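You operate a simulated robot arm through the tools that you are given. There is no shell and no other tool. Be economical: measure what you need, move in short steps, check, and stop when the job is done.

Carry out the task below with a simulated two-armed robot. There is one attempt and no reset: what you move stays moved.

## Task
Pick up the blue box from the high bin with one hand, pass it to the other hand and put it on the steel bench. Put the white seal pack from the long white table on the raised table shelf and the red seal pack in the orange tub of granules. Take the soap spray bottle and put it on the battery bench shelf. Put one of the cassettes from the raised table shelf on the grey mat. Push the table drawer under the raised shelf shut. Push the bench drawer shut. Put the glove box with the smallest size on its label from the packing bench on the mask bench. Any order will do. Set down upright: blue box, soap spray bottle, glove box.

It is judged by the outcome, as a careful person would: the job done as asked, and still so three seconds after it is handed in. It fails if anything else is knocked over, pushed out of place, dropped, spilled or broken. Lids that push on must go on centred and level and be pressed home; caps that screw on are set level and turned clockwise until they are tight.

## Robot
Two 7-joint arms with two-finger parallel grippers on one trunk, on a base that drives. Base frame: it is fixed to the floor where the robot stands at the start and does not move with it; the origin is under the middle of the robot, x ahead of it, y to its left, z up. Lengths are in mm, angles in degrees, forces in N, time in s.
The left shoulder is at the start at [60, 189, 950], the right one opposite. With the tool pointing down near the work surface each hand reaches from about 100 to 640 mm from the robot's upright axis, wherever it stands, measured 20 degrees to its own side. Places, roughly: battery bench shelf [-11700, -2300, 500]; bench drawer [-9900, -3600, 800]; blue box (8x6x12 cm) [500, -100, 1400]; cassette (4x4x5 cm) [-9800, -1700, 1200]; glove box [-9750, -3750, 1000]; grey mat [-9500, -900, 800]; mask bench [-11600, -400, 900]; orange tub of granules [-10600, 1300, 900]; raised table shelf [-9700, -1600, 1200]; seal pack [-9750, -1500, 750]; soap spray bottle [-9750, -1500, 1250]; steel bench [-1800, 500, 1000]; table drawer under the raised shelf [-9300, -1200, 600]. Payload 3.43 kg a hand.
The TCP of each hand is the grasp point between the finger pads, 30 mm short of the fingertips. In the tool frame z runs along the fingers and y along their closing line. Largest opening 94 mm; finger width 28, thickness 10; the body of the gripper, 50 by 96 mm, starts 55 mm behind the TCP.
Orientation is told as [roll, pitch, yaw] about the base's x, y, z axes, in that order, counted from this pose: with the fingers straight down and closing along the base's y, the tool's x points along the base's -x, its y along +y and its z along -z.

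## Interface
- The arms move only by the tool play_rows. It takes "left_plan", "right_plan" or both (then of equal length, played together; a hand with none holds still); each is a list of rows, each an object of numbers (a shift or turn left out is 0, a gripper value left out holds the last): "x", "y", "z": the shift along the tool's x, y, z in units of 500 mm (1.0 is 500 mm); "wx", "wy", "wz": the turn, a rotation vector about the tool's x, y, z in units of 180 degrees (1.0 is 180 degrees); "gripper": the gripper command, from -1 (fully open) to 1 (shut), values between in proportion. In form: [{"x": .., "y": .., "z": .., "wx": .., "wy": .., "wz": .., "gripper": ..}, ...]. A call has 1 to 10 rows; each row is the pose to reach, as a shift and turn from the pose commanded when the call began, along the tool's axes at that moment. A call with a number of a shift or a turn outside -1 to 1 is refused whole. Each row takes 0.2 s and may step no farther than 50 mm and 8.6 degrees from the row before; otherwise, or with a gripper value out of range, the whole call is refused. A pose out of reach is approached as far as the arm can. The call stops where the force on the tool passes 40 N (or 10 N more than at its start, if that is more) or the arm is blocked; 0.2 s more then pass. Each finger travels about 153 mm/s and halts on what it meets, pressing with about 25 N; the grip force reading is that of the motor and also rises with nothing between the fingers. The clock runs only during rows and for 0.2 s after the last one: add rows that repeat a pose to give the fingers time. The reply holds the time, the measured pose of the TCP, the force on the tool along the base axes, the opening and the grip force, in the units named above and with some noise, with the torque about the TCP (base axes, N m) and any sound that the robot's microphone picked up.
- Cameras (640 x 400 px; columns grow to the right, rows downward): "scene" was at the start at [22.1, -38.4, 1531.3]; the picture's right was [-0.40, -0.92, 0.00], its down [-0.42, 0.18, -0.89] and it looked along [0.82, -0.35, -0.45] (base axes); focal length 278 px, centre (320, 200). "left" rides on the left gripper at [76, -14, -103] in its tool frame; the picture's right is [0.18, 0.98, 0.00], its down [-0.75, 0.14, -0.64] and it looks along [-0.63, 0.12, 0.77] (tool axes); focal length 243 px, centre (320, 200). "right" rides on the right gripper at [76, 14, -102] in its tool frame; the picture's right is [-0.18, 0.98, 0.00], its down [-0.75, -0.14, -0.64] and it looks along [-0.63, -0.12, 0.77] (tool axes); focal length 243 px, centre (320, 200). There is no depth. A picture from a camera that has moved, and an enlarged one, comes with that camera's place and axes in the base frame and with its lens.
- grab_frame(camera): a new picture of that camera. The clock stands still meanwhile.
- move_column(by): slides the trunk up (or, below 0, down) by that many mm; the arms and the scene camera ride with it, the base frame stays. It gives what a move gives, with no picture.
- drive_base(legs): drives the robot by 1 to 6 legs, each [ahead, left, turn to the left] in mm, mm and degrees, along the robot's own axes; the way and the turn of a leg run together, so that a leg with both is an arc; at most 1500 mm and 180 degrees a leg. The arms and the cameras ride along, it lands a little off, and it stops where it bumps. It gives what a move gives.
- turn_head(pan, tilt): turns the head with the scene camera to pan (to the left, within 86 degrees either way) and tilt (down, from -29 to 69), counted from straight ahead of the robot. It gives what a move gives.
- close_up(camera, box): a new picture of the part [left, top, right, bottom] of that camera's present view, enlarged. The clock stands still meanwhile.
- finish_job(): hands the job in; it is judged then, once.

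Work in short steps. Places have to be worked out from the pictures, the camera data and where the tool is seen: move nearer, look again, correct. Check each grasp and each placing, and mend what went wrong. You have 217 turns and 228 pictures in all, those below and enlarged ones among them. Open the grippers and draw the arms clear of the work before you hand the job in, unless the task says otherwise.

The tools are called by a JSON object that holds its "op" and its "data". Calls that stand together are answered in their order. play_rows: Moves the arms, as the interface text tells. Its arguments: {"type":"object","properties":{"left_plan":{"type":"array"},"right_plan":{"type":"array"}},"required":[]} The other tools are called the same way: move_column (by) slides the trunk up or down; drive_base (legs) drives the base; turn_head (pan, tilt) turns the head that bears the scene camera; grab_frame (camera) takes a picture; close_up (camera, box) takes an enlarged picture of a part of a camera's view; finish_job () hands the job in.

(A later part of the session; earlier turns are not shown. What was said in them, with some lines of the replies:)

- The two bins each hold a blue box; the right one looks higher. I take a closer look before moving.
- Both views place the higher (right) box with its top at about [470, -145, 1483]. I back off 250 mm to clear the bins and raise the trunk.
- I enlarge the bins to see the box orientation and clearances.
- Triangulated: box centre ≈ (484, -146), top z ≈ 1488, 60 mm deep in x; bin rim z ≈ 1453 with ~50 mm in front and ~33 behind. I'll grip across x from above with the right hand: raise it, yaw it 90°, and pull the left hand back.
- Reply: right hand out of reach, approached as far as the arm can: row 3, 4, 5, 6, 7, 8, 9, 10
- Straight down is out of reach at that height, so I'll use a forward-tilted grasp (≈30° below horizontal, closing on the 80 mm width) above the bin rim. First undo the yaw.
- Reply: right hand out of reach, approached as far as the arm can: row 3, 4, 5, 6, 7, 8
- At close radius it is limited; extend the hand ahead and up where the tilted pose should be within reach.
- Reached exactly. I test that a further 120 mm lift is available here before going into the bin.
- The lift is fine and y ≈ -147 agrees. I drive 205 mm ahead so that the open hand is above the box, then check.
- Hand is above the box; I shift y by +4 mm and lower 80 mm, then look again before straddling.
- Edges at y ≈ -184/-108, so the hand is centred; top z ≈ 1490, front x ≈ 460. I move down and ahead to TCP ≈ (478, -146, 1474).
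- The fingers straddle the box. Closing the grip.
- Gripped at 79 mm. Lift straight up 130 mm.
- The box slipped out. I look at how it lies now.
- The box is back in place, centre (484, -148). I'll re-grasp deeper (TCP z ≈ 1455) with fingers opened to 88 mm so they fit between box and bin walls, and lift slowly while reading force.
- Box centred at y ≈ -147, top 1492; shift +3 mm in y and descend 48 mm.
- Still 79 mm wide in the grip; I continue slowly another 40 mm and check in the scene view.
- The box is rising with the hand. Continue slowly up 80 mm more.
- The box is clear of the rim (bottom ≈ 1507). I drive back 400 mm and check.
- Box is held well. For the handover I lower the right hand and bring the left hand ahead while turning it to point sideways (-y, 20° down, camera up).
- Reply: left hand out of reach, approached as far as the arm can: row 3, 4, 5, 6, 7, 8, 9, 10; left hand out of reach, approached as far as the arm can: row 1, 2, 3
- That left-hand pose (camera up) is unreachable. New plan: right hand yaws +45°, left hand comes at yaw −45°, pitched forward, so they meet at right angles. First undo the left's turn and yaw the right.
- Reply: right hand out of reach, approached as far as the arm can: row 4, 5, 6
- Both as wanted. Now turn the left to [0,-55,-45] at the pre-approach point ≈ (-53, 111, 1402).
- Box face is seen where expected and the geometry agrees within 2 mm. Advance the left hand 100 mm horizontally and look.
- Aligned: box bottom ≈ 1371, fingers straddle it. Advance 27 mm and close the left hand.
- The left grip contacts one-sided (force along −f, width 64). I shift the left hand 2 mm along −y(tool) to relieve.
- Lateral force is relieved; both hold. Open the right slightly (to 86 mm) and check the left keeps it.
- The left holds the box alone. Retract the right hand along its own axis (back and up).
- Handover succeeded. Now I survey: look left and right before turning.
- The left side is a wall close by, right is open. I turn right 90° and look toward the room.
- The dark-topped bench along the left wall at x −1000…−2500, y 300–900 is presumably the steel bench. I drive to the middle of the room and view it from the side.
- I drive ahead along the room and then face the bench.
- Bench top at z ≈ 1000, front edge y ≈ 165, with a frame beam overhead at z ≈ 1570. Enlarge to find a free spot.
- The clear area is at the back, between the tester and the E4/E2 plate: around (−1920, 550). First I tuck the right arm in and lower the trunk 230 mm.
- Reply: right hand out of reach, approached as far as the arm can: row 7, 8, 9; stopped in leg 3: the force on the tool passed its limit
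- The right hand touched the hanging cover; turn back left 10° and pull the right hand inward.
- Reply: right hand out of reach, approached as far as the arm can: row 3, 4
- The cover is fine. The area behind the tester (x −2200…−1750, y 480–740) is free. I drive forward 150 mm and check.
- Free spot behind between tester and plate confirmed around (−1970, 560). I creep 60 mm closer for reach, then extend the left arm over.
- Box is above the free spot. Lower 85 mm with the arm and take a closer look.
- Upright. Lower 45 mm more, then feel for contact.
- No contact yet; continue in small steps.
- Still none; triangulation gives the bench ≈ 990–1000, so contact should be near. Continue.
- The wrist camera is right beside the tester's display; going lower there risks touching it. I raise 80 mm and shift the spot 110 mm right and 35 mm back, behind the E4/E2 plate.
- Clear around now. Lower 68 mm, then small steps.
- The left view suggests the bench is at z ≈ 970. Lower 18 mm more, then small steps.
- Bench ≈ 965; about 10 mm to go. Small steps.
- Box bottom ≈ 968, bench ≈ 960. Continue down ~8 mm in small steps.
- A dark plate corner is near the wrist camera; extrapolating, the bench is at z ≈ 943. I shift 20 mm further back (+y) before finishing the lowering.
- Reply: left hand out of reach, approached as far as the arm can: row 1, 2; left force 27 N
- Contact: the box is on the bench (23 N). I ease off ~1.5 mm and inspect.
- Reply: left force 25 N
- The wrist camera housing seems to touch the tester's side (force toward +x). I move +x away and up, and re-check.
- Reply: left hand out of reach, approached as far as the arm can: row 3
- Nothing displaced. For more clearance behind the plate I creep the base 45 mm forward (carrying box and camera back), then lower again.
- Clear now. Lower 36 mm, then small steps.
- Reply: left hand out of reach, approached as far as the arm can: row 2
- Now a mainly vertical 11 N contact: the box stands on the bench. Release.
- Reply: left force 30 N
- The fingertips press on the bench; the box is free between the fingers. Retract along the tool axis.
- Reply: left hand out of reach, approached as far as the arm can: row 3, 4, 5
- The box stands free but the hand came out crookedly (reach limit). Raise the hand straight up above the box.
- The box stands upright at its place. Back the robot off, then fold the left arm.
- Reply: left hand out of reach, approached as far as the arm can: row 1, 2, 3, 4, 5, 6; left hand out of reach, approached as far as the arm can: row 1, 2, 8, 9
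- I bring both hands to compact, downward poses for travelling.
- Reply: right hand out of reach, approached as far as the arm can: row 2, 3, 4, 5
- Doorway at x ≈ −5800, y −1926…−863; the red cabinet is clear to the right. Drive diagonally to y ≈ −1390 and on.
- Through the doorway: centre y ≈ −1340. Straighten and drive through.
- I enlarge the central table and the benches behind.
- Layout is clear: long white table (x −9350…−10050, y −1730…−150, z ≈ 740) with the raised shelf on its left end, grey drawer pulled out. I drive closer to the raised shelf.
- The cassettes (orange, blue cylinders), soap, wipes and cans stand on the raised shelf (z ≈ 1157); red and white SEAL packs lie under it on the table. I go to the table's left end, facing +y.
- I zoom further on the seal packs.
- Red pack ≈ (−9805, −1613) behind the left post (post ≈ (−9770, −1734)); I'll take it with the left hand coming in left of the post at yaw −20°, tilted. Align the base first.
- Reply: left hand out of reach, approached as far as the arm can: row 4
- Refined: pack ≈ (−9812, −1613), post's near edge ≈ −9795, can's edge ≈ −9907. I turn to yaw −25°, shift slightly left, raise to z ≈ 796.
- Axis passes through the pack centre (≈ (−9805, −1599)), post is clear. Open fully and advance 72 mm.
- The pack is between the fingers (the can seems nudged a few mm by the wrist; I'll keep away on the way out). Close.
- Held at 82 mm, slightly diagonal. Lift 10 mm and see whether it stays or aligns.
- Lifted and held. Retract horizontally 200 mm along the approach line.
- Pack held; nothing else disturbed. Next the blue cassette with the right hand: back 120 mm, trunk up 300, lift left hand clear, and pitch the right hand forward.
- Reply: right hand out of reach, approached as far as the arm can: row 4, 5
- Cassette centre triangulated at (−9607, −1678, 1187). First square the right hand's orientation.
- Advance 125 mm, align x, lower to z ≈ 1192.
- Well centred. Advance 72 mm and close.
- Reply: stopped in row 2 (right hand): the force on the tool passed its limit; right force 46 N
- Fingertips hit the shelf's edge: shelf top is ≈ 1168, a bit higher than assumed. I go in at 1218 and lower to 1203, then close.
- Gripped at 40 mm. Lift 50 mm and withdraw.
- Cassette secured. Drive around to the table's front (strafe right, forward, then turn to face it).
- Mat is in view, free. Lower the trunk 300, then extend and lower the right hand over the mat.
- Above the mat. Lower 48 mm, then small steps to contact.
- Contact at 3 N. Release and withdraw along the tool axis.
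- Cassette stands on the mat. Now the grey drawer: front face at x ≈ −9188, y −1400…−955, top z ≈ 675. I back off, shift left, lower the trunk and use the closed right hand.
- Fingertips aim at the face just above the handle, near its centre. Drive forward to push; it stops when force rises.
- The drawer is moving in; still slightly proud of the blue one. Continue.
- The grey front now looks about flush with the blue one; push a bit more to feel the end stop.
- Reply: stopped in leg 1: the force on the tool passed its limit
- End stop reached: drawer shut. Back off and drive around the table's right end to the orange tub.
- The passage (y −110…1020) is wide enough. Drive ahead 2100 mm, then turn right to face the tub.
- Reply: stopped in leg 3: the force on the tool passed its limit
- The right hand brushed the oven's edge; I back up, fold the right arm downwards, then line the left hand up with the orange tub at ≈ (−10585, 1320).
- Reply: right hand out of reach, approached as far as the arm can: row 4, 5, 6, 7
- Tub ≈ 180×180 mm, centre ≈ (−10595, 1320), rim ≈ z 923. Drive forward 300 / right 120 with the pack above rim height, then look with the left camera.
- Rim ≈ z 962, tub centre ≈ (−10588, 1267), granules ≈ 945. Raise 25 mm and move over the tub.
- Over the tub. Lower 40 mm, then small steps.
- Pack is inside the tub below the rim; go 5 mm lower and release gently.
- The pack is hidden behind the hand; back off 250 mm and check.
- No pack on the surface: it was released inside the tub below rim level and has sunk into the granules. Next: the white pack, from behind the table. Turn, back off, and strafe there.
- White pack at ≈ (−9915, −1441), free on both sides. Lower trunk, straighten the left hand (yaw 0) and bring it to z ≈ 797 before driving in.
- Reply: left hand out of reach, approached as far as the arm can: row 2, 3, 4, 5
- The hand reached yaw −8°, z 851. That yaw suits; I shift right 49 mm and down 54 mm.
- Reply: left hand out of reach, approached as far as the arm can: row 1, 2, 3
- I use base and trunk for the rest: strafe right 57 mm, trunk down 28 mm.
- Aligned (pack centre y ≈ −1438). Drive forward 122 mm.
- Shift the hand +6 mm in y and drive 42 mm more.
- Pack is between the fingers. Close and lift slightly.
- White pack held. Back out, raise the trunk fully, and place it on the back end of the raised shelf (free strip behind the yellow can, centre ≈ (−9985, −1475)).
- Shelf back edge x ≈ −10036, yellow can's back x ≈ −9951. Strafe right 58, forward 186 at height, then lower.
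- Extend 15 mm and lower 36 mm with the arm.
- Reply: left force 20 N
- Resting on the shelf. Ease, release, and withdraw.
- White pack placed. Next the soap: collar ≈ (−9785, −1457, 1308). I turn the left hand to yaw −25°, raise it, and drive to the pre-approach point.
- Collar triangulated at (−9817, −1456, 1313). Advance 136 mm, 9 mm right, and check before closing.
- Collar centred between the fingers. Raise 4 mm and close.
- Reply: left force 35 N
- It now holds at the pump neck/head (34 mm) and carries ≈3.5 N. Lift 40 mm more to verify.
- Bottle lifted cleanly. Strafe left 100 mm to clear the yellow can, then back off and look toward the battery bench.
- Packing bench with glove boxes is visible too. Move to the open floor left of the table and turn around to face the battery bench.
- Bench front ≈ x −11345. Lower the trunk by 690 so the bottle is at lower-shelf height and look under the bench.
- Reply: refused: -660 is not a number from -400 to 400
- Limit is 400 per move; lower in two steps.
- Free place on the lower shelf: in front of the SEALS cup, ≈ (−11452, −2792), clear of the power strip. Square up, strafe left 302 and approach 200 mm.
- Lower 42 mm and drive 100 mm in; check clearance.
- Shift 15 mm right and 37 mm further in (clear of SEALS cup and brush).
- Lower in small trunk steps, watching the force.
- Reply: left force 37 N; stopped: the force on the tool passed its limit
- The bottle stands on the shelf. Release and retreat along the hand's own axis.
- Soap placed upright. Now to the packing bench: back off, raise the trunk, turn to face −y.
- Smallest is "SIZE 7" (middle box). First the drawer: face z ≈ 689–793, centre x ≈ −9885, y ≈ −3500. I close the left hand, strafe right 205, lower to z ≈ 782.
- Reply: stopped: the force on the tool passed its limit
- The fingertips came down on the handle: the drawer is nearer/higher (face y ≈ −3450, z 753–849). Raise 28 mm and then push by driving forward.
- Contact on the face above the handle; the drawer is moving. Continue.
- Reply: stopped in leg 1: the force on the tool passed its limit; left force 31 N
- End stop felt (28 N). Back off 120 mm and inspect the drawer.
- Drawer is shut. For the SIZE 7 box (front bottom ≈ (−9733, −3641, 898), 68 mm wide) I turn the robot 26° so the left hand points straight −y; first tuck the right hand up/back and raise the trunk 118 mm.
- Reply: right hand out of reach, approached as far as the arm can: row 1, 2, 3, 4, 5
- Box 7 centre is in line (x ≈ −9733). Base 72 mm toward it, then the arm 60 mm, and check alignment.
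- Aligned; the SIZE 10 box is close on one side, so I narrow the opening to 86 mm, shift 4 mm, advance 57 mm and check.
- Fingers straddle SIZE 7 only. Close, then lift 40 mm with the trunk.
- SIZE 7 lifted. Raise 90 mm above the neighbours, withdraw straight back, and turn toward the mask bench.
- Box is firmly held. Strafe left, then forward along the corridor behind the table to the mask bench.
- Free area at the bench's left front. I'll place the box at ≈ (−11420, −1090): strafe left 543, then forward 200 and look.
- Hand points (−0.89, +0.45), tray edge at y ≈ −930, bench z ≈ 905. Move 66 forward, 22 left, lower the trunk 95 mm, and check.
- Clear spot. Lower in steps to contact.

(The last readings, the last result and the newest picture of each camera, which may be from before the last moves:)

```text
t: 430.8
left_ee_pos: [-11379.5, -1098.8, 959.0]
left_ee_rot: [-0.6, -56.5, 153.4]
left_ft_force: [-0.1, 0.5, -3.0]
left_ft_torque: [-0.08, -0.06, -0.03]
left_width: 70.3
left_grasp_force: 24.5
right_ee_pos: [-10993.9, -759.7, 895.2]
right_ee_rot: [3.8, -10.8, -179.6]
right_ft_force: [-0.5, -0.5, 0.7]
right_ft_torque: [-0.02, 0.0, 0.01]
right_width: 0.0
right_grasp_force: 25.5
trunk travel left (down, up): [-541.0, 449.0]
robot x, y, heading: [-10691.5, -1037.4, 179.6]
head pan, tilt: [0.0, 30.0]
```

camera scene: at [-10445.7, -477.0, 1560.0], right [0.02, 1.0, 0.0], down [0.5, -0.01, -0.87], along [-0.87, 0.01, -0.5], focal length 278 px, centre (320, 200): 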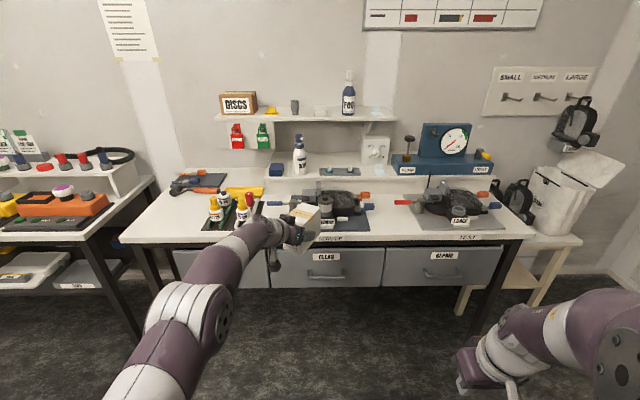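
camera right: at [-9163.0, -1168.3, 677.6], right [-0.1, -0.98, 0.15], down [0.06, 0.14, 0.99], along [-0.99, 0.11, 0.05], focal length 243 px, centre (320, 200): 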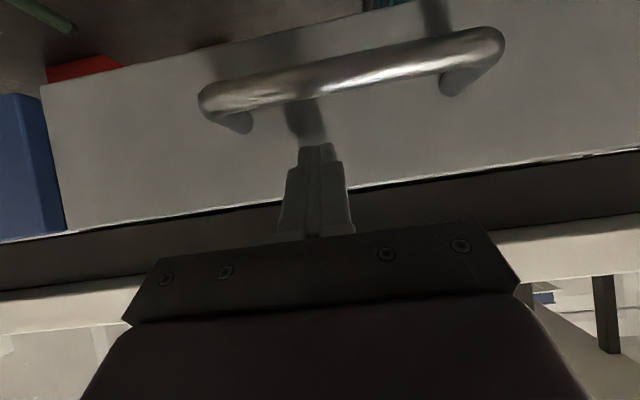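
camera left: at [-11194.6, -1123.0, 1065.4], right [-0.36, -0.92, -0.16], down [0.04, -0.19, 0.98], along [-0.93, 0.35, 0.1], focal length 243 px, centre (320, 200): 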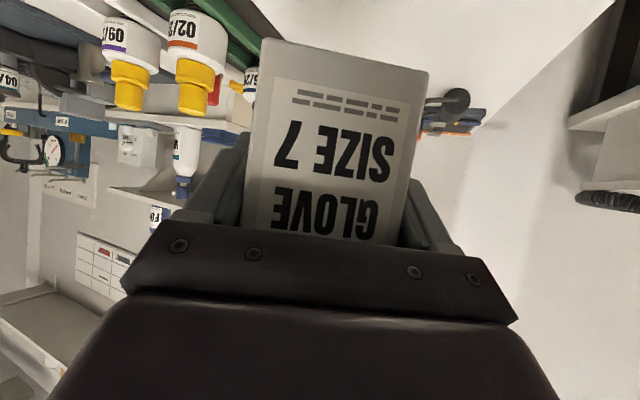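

{"op": "move_column", "data": {"by": -5}}

{"op": "move_column", "data": {"by": -5}}

{"op": "move_column", "data": {"by": -5}}

{"op": "grab_frame", "data": {"camera": "left"}}

```text
t: 431.4
left_ee_pos: [-11380.0, -1099.6, 955.1]
left_ee_rot: [-0.6, -56.6, 153.4]
left_ft_force: [-0.3, -0.1, -0.5]
left_ft_torque: [0.03, 0.21, 0.0]
left_width: 70.1
left_grasp_force: 25.5
right_ee_pos: [-10994.1, -761.1, 889.3]
right_ee_rot: [3.8, -10.8, -179.7]
right_ft_force: [-0.6, -0.9, 0.8]
right_ft_torque: [-0.01, -0.02, -0.03]
right_width: 0.0
right_grasp_force: 24.5
trunk travel left (down, up): [-536.0, 454.0]
robot x, y, heading: [-10687.8, -1043.0, 179.3]
head pan, tilt: [0.0, 30.0]
```

```text
t: 431.9
left_ee_pos: [-11380.1, -1098.8, 955.2]
left_ee_rot: [-0.3, -56.8, 153.1]
left_ft_force: [-3.8, -0.9, 15.3]
left_ft_torque: [-0.51, -0.03, -0.14]
left_width: 70.2
left_grasp_force: 24.9
right_ee_pos: [-10994.3, -760.3, 885.6]
right_ee_rot: [3.7, -10.8, -179.7]
right_ft_force: [-0.4, 0.2, 0.2]
right_ft_torque: [-0.03, 0.0, 0.01]
right_width: 0.0
right_grasp_force: 24.9
trunk travel left (down, up): [-531.0, 459.0]
robot x, y, heading: [-10687.7, -1038.9, 179.2]
head pan, tilt: [0.0, 30.0]
```

```text
t: 432.4
left_ee_pos: [-11378.5, -1098.4, 947.0]
left_ee_rot: [-0.4, -56.7, 153.4]
left_ft_force: [-1.4, -1.4, 22.6]
left_ft_torque: [-0.36, 0.14, 0.0]
left_width: 70.1
left_grasp_force: 25.4
right_ee_pos: [-10993.2, -760.9, 879.9]
right_ee_rot: [3.8, -10.9, -179.6]
right_ft_force: [0.3, 0.0, -0.9]
right_ft_torque: [-0.02, -0.04, 0.03]
right_width: 0.0
right_grasp_force: 24.9
trunk travel left (down, up): [-526.0, 464.0]
robot x, y, heading: [-10691.1, -1039.6, 179.4]
head pan, tilt: [0.0, 30.0]
```

```text
52 pictures are left
camera left: at [-11258.1, -1144.2, 938.9], right [-0.36, -0.92, -0.16], down [0.04, -0.19, 0.98], along [-0.93, 0.34, 0.11], focal length 243 px, centre (320, 200)
```

left: 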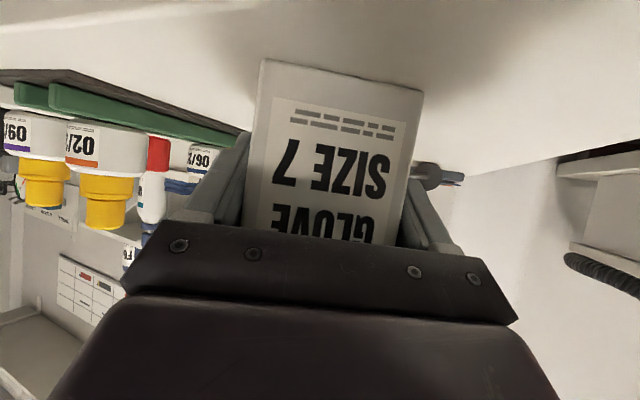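

Box stands on the bench. Release and withdraw along the hand axis.

{"op": "play_rows", "data": {"left_plan": [{"gripper": -0.4}, {"gripper": -0.9}, {"gripper": -1}, {"gripper": -1}]}}

{"op": "play_rows", "data": {"left_plan": [{"x": 0.03, "z": -0.046}, {"x": 0.06, "z": -0.092}, {"x": 0.09, "z": -0.138}, {"x": 0.121, "z": -0.184}]}}

{"op": "grab_frame", "data": {"camera": "left"}}

{"op": "close_up", "data": {"camera": "scene", "box": [200, 180, 440, 330]}}

```text
t: 433.4
left_ee_pos: [-11379.1, -1099.4, 944.0]
left_ee_rot: [-0.7, -56.4, 153.5]
left_ft_force: [0.6, -0.6, -0.4]
left_ft_torque: [0.0, 0.01, 0.03]
left_width: 93.9
left_grasp_force: 0.3
right_ee_pos: [-10994.4, -760.0, 879.7]
right_ee_rot: [3.7, -10.9, -179.6]
right_ft_force: [0.3, 0.1, -0.5]
right_ft_torque: [-0.05, -0.02, 0.0]
right_width: 0.0
right_grasp_force: 25.3
trunk travel left (down, up): [-526.0, 464.0]
robot x, y, heading: [-10690.1, -1038.6, 179.5]
head pan, tilt: [0.0, 30.0]
```

```text
t: 434.4
left_ee_pos: [-11281.2, -1148.4, 944.2]
left_ee_rot: [-0.6, -56.6, 153.3]
left_ft_force: [0.6, 0.2, -0.1]
left_ft_torque: [0.02, 0.02, -0.01]
left_width: 93.8
left_grasp_force: 0.0
right_ee_pos: [-10993.0, -760.1, 879.2]
right_ee_rot: [3.7, -10.7, -179.6]
right_ft_force: [-0.2, -0.8, 0.5]
right_ft_torque: [0.0, -0.01, -0.01]
right_width: 0.0
right_grasp_force: 25.6
trunk travel left (down, up): [-526.0, 464.0]
robot x, y, heading: [-10688.9, -1037.6, 179.6]
head pan, tilt: [0.0, 30.0]
```

```text
51 pictures are left
camera left: at [-11160.7, -1193.8, 937.1], right [-0.36, -0.92, -0.16], down [0.04, -0.19, 0.98], along [-0.93, 0.34, 0.1], focal length 243 px, centre (320, 200)
```

left: 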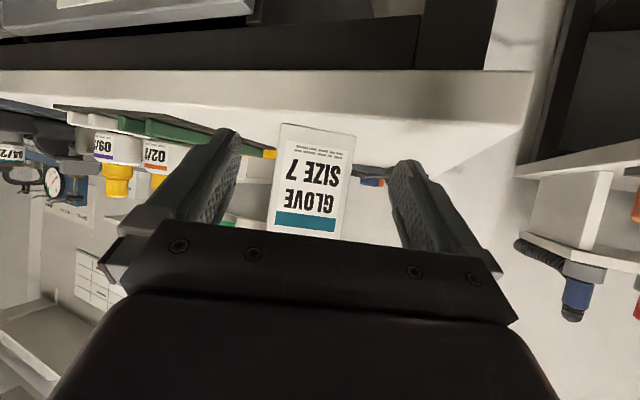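

```text
2.67 times, centred on (320, 255) of scene
camera zoom: at [-10721.7, -1040.8, 1431.1], right [0.01, 1.0, 0.0], down [0.5, 0.0, -0.87], along [-0.87, 0.01, -0.5], focal length 742 px, centre (320, 53)
```

zoom: 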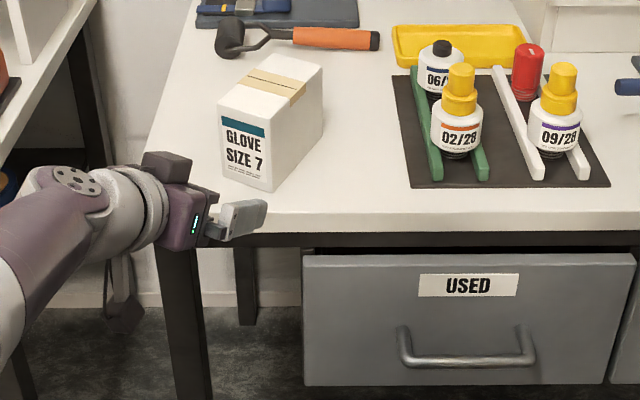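

Glove box is placed upright. I want to verify the red pack in the tub: drive back there with the trunk high and look in.

{"op": "drive_base", "data": {"legs": [[-260, 0, 0], [0, -1480, 0], [0, 0, -90]]}}

{"op": "move_column", "data": {"by": 400}}

{"op": "drive_base", "data": {"legs": [[120, 0, 0]]}}

{"op": "turn_head", "data": {"pan": 5, "tilt": 45}}

{"op": "grab_frame", "data": {"camera": "scene"}}

```text
t: 447.4
left_ee_pos: [-10518.7, 1081.2, 944.3]
left_ee_rot: [-0.5, -56.4, 61.3]
left_ft_force: [0.0, 0.7, 0.5]
left_ft_torque: [-0.03, -0.05, 0.01]
left_width: 93.9
left_grasp_force: 0.1
right_ee_pos: [-10140.2, 779.6, 879.4]
right_ee_rot: [3.7, -10.8, 88.2]
right_ft_force: [0.3, -0.2, -0.5]
right_ft_torque: [0.02, -0.03, 0.0]
right_width: 0.2
right_grasp_force: 25.0
trunk travel left (down, up): [-526.0, 464.0]
robot x, y, heading: [-10430.2, 488.9, 87.4]
head pan, tilt: [0.0, 30.0]
```

```text
t: 451.2
left_ee_pos: [-10518.1, 1081.7, 1343.2]
left_ee_rot: [-0.6, -56.5, 61.3]
left_ft_force: [0.6, -0.2, 0.9]
left_ft_torque: [0.0, -0.02, 0.0]
left_width: 93.9
left_grasp_force: 0.0
right_ee_pos: [-10141.1, 780.2, 1280.5]
right_ee_rot: [3.7, -10.7, 88.2]
right_ft_force: [-0.8, 0.1, -0.5]
right_ft_torque: [0.04, -0.01, -0.04]
right_width: 0.0
right_grasp_force: 25.2
trunk travel left (down, up): [-926.0, 64.0]
robot x, y, heading: [-10432.5, 486.2, 87.3]
head pan, tilt: [0.0, 30.0]
```

```text
t: 452.2
left_ee_pos: [-10516.2, 1102.5, 1349.5]
left_ee_rot: [-0.7, -56.4, 60.0]
left_ft_force: [-7.1, -31.6, 11.5]
left_ft_torque: [-0.09, -1.02, -1.76]
left_width: 94.4
left_grasp_force: 0.1
right_ee_pos: [-10142.1, 808.2, 1281.5]
right_ee_rot: [3.6, -11.2, 88.5]
right_ft_force: [0.2, -0.4, 0.5]
right_ft_torque: [-0.01, 0.01, -0.03]
right_width: 0.3
right_grasp_force: 24.7
trunk travel left (down, up): [-926.0, 64.0]
robot x, y, heading: [-10432.4, 521.5, 87.7]
head pan, tilt: [0.0, 30.0]
stopped in leg 1: the force on the tool passed its limit (the readings are from after the stop); the commanded pose is now the measured one
```

```text
t: 452.9
left_ee_pos: [-10517.6, 1101.8, 1349.8]
left_ee_rot: [-0.6, -56.6, 60.0]
left_ft_force: [-8.0, -36.8, 13.6]
left_ft_torque: [-0.13, -0.73, -2.03]
left_width: 93.9
left_grasp_force: 0.1
right_ee_pos: [-10140.6, 806.8, 1283.1]
right_ee_rot: [3.8, -11.3, 88.4]
right_ft_force: [0.5, -0.1, -0.9]
right_ft_torque: [0.02, -0.03, -0.02]
right_width: 0.0
right_grasp_force: 25.6
trunk travel left (down, up): [-926.0, 64.0]
robot x, y, heading: [-10429.7, 525.4, 87.6]
head pan, tilt: [5.0, 45.0]
```

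```text
49 pictures are left
camera scene: at [-10439.6, 526.5, 1808.7], right [1.0, 0.04, 0.0], down [0.03, -0.7, -0.71], along [-0.03, 0.71, -0.7], focal length 278 px, centre (320, 200)
```

scene: 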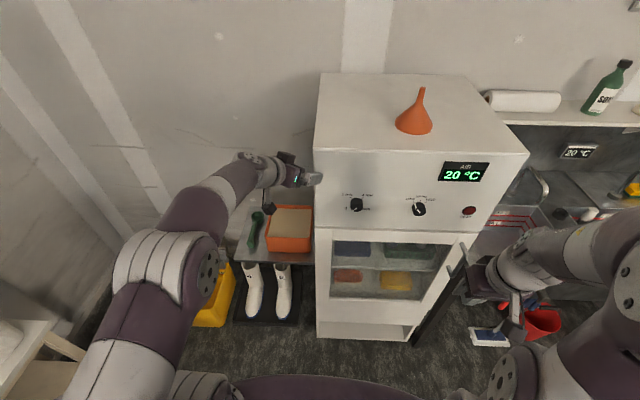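

The left fingers touched the oven's side; back off at once, and look.

{"op": "drive_base", "data": {"legs": [[-140, 60, 0]]}}

{"op": "grab_frame", "data": {"camera": "scene"}}

```text
t: 454.3
left_ee_pos: [-10580.0, 976.4, 1343.3]
left_ee_rot: [-0.8, -56.0, 60.2]
left_ft_force: [-0.3, 0.3, -0.6]
left_ft_torque: [-0.04, -0.03, 0.04]
left_width: 94.3
left_grasp_force: 0.0
right_ee_pos: [-10204.3, 679.5, 1278.1]
right_ee_rot: [3.8, -10.8, 88.3]
right_ft_force: [1.2, -0.4, 0.1]
right_ft_torque: [0.02, 0.03, 0.0]
right_width: 0.1
right_grasp_force: 24.9
trunk travel left (down, up): [-926.0, 64.0]
robot x, y, heading: [-10494.6, 380.3, 87.6]
head pan, tilt: [5.0, 45.0]
```

```text
48 pictures are left
camera scene: at [-10502.0, 403.5, 1808.5], right [1.0, 0.04, 0.0], down [0.03, -0.71, -0.71], along [-0.03, 0.71, -0.71], focal length 278 px, centre (320, 200)
```

scene: 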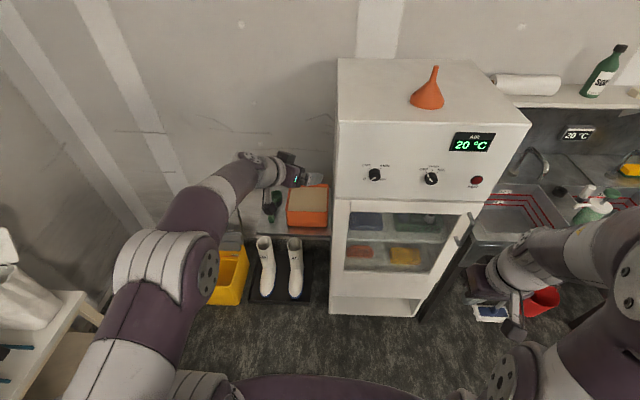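

{"op": "close_up", "data": {"camera": "scene", "box": [230, 150, 350, 225]}}

{"op": "close_up", "data": {"camera": "scene", "box": [190, 210, 350, 310]}}

```text
5.33 times, centred on (290, 188) of scene
camera zoom: at [-10502.0, 403.5, 1808.5], right [1.0, 0.04, 0.0], down [0.03, -0.71, -0.71], along [-0.03, 0.71, -0.71], focal length 1484 px, centre (480, 267)
```

zoom: 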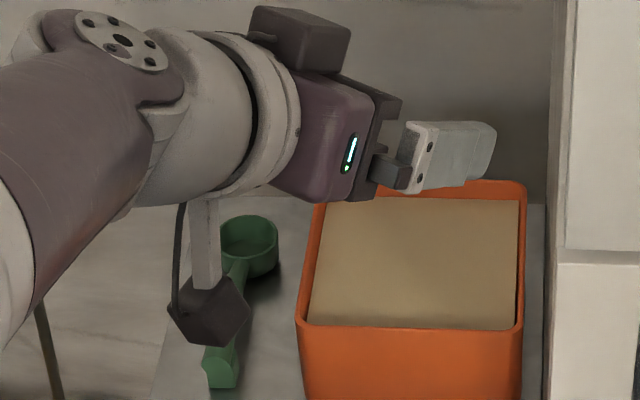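

```text
4.00 times, centred on (270, 260) of scene
camera zoom: at [-10502.0, 403.5, 1808.5], right [1.0, 0.04, 0.0], down [0.03, -0.71, -0.71], along [-0.03, 0.71, -0.71], focal length 1113 px, centre (520, -40)
```

zoom: 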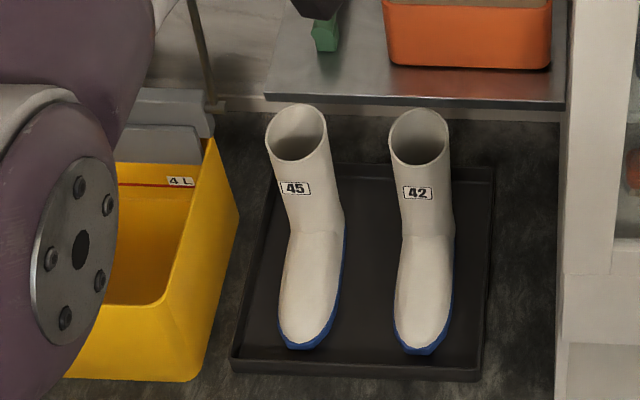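

No pack on the floor or shelf, so it lies in the granules. I back away, open both grippers and finish.

{"op": "drive_base", "data": {"legs": [[-120, 0, 0]]}}

{"op": "play_rows", "data": {"right_plan": [{"gripper": -1}, {"gripper": -1}, {"gripper": -1}, {"gripper": -1}]}}

{"op": "turn_head", "data": {"pan": -80, "tilt": 35}}

{"op": "grab_frame", "data": {"camera": "scene"}}

```text
t: 455.6
left_ee_pos: [-10585.5, 856.5, 1343.4]
left_ee_rot: [-1.0, -55.9, 60.3]
left_ft_force: [0.6, 0.6, 0.1]
left_ft_torque: [0.02, 0.03, 0.0]
left_width: 94.0
left_grasp_force: 0.0
right_ee_pos: [-10209.8, 558.1, 1278.9]
right_ee_rot: [3.7, -10.6, 88.1]
right_ft_force: [0.2, 0.3, 0.8]
right_ft_torque: [-0.02, -0.03, -0.02]
right_width: 0.3
right_grasp_force: 24.5
trunk travel left (down, up): [-926.0, 64.0]
robot x, y, heading: [-10499.2, 261.6, 87.2]
head pan, tilt: [5.0, 45.0]
```

```text
t: 456.6
left_ee_pos: [-10585.7, 854.7, 1342.7]
left_ee_rot: [-0.8, -55.9, 60.2]
left_ft_force: [0.9, 0.4, 0.2]
left_ft_torque: [0.0, 0.02, 0.02]
left_width: 93.9
left_grasp_force: 0.0
right_ee_pos: [-10211.6, 557.1, 1278.3]
right_ee_rot: [3.7, -10.7, 88.2]
right_ft_force: [0.2, -0.7, 0.1]
right_ft_torque: [0.0, -0.03, -0.02]
right_width: 93.9
right_grasp_force: 0.1
trunk travel left (down, up): [-926.0, 64.0]
robot x, y, heading: [-10501.4, 262.9, 87.4]
head pan, tilt: [5.0, 45.0]
```

```text
t: 458.1
left_ee_pos: [-10585.0, 853.8, 1343.8]
left_ee_rot: [-0.9, -56.1, 60.2]
left_ft_force: [-0.7, 0.5, -0.5]
left_ft_torque: [0.0, -0.02, 0.02]
left_width: 94.0
left_grasp_force: 0.2
right_ee_pos: [-10211.5, 556.3, 1279.2]
right_ee_rot: [3.8, -10.8, 88.2]
right_ft_force: [-0.3, 0.0, 0.4]
right_ft_torque: [-0.06, 0.0, 0.01]
right_width: 94.1
right_grasp_force: 0.1
trunk travel left (down, up): [-926.0, 64.0]
robot x, y, heading: [-10501.4, 263.0, 87.2]
head pan, tilt: [-80.0, 35.0]
```

```text
45 pictures are left
camera scene: at [-10418.1, 211.5, 1823.3], right [0.13, -0.99, 0.0], down [-0.57, -0.07, -0.82], along [0.81, 0.11, -0.57], focal length 278 px, centre (320, 200)
```

scene: 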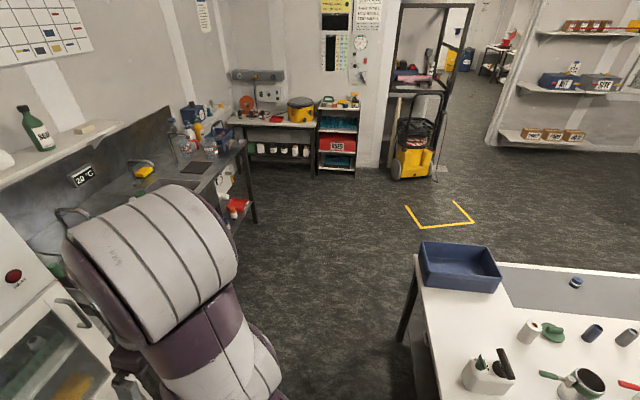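

The cassette is still on the mat, both grippers are open, and the arms are clear. I hand the job in.

{"op": "finish_job", "data": {}}

```text
The job is handed in.
```

I did every part of the task and handed the job in, with one item I could not confirm by sight: the red seal pack.

- **Blue box:** picked from the high bin with the right hand (it slipped back into the bin on the first try), passed to the left, and set upright on the steel bench.
- **White seal pack:** on the raised table shelf, at its back end.
- **Red seal pack:** released inside the orange tub, below the rim. It was not visible afterwards, in the tub or on the shelf and floor around it, so I take it to have sunk into the granules.
- **Soap spray bottle:** upright on the lower shelf of the battery bench.
- **Cassette:** I moved the blue one onto the grey mat.
- **Drawers:** the table drawer and the bench drawer are both pushed to their end stops.
- **Glove box:** SIZE 7 was the smallest of 7, 8 and 10; it stands upright on the mask bench.

Some things were touched along the way:
- The wrist nudged the red can under the raised shelf by about 6 mm.
- The hands bumped the oven twice, the hanging white cover and the torque tester once each, and the raised shelf's edge with about 40 N. None of these looked moved or damaged.
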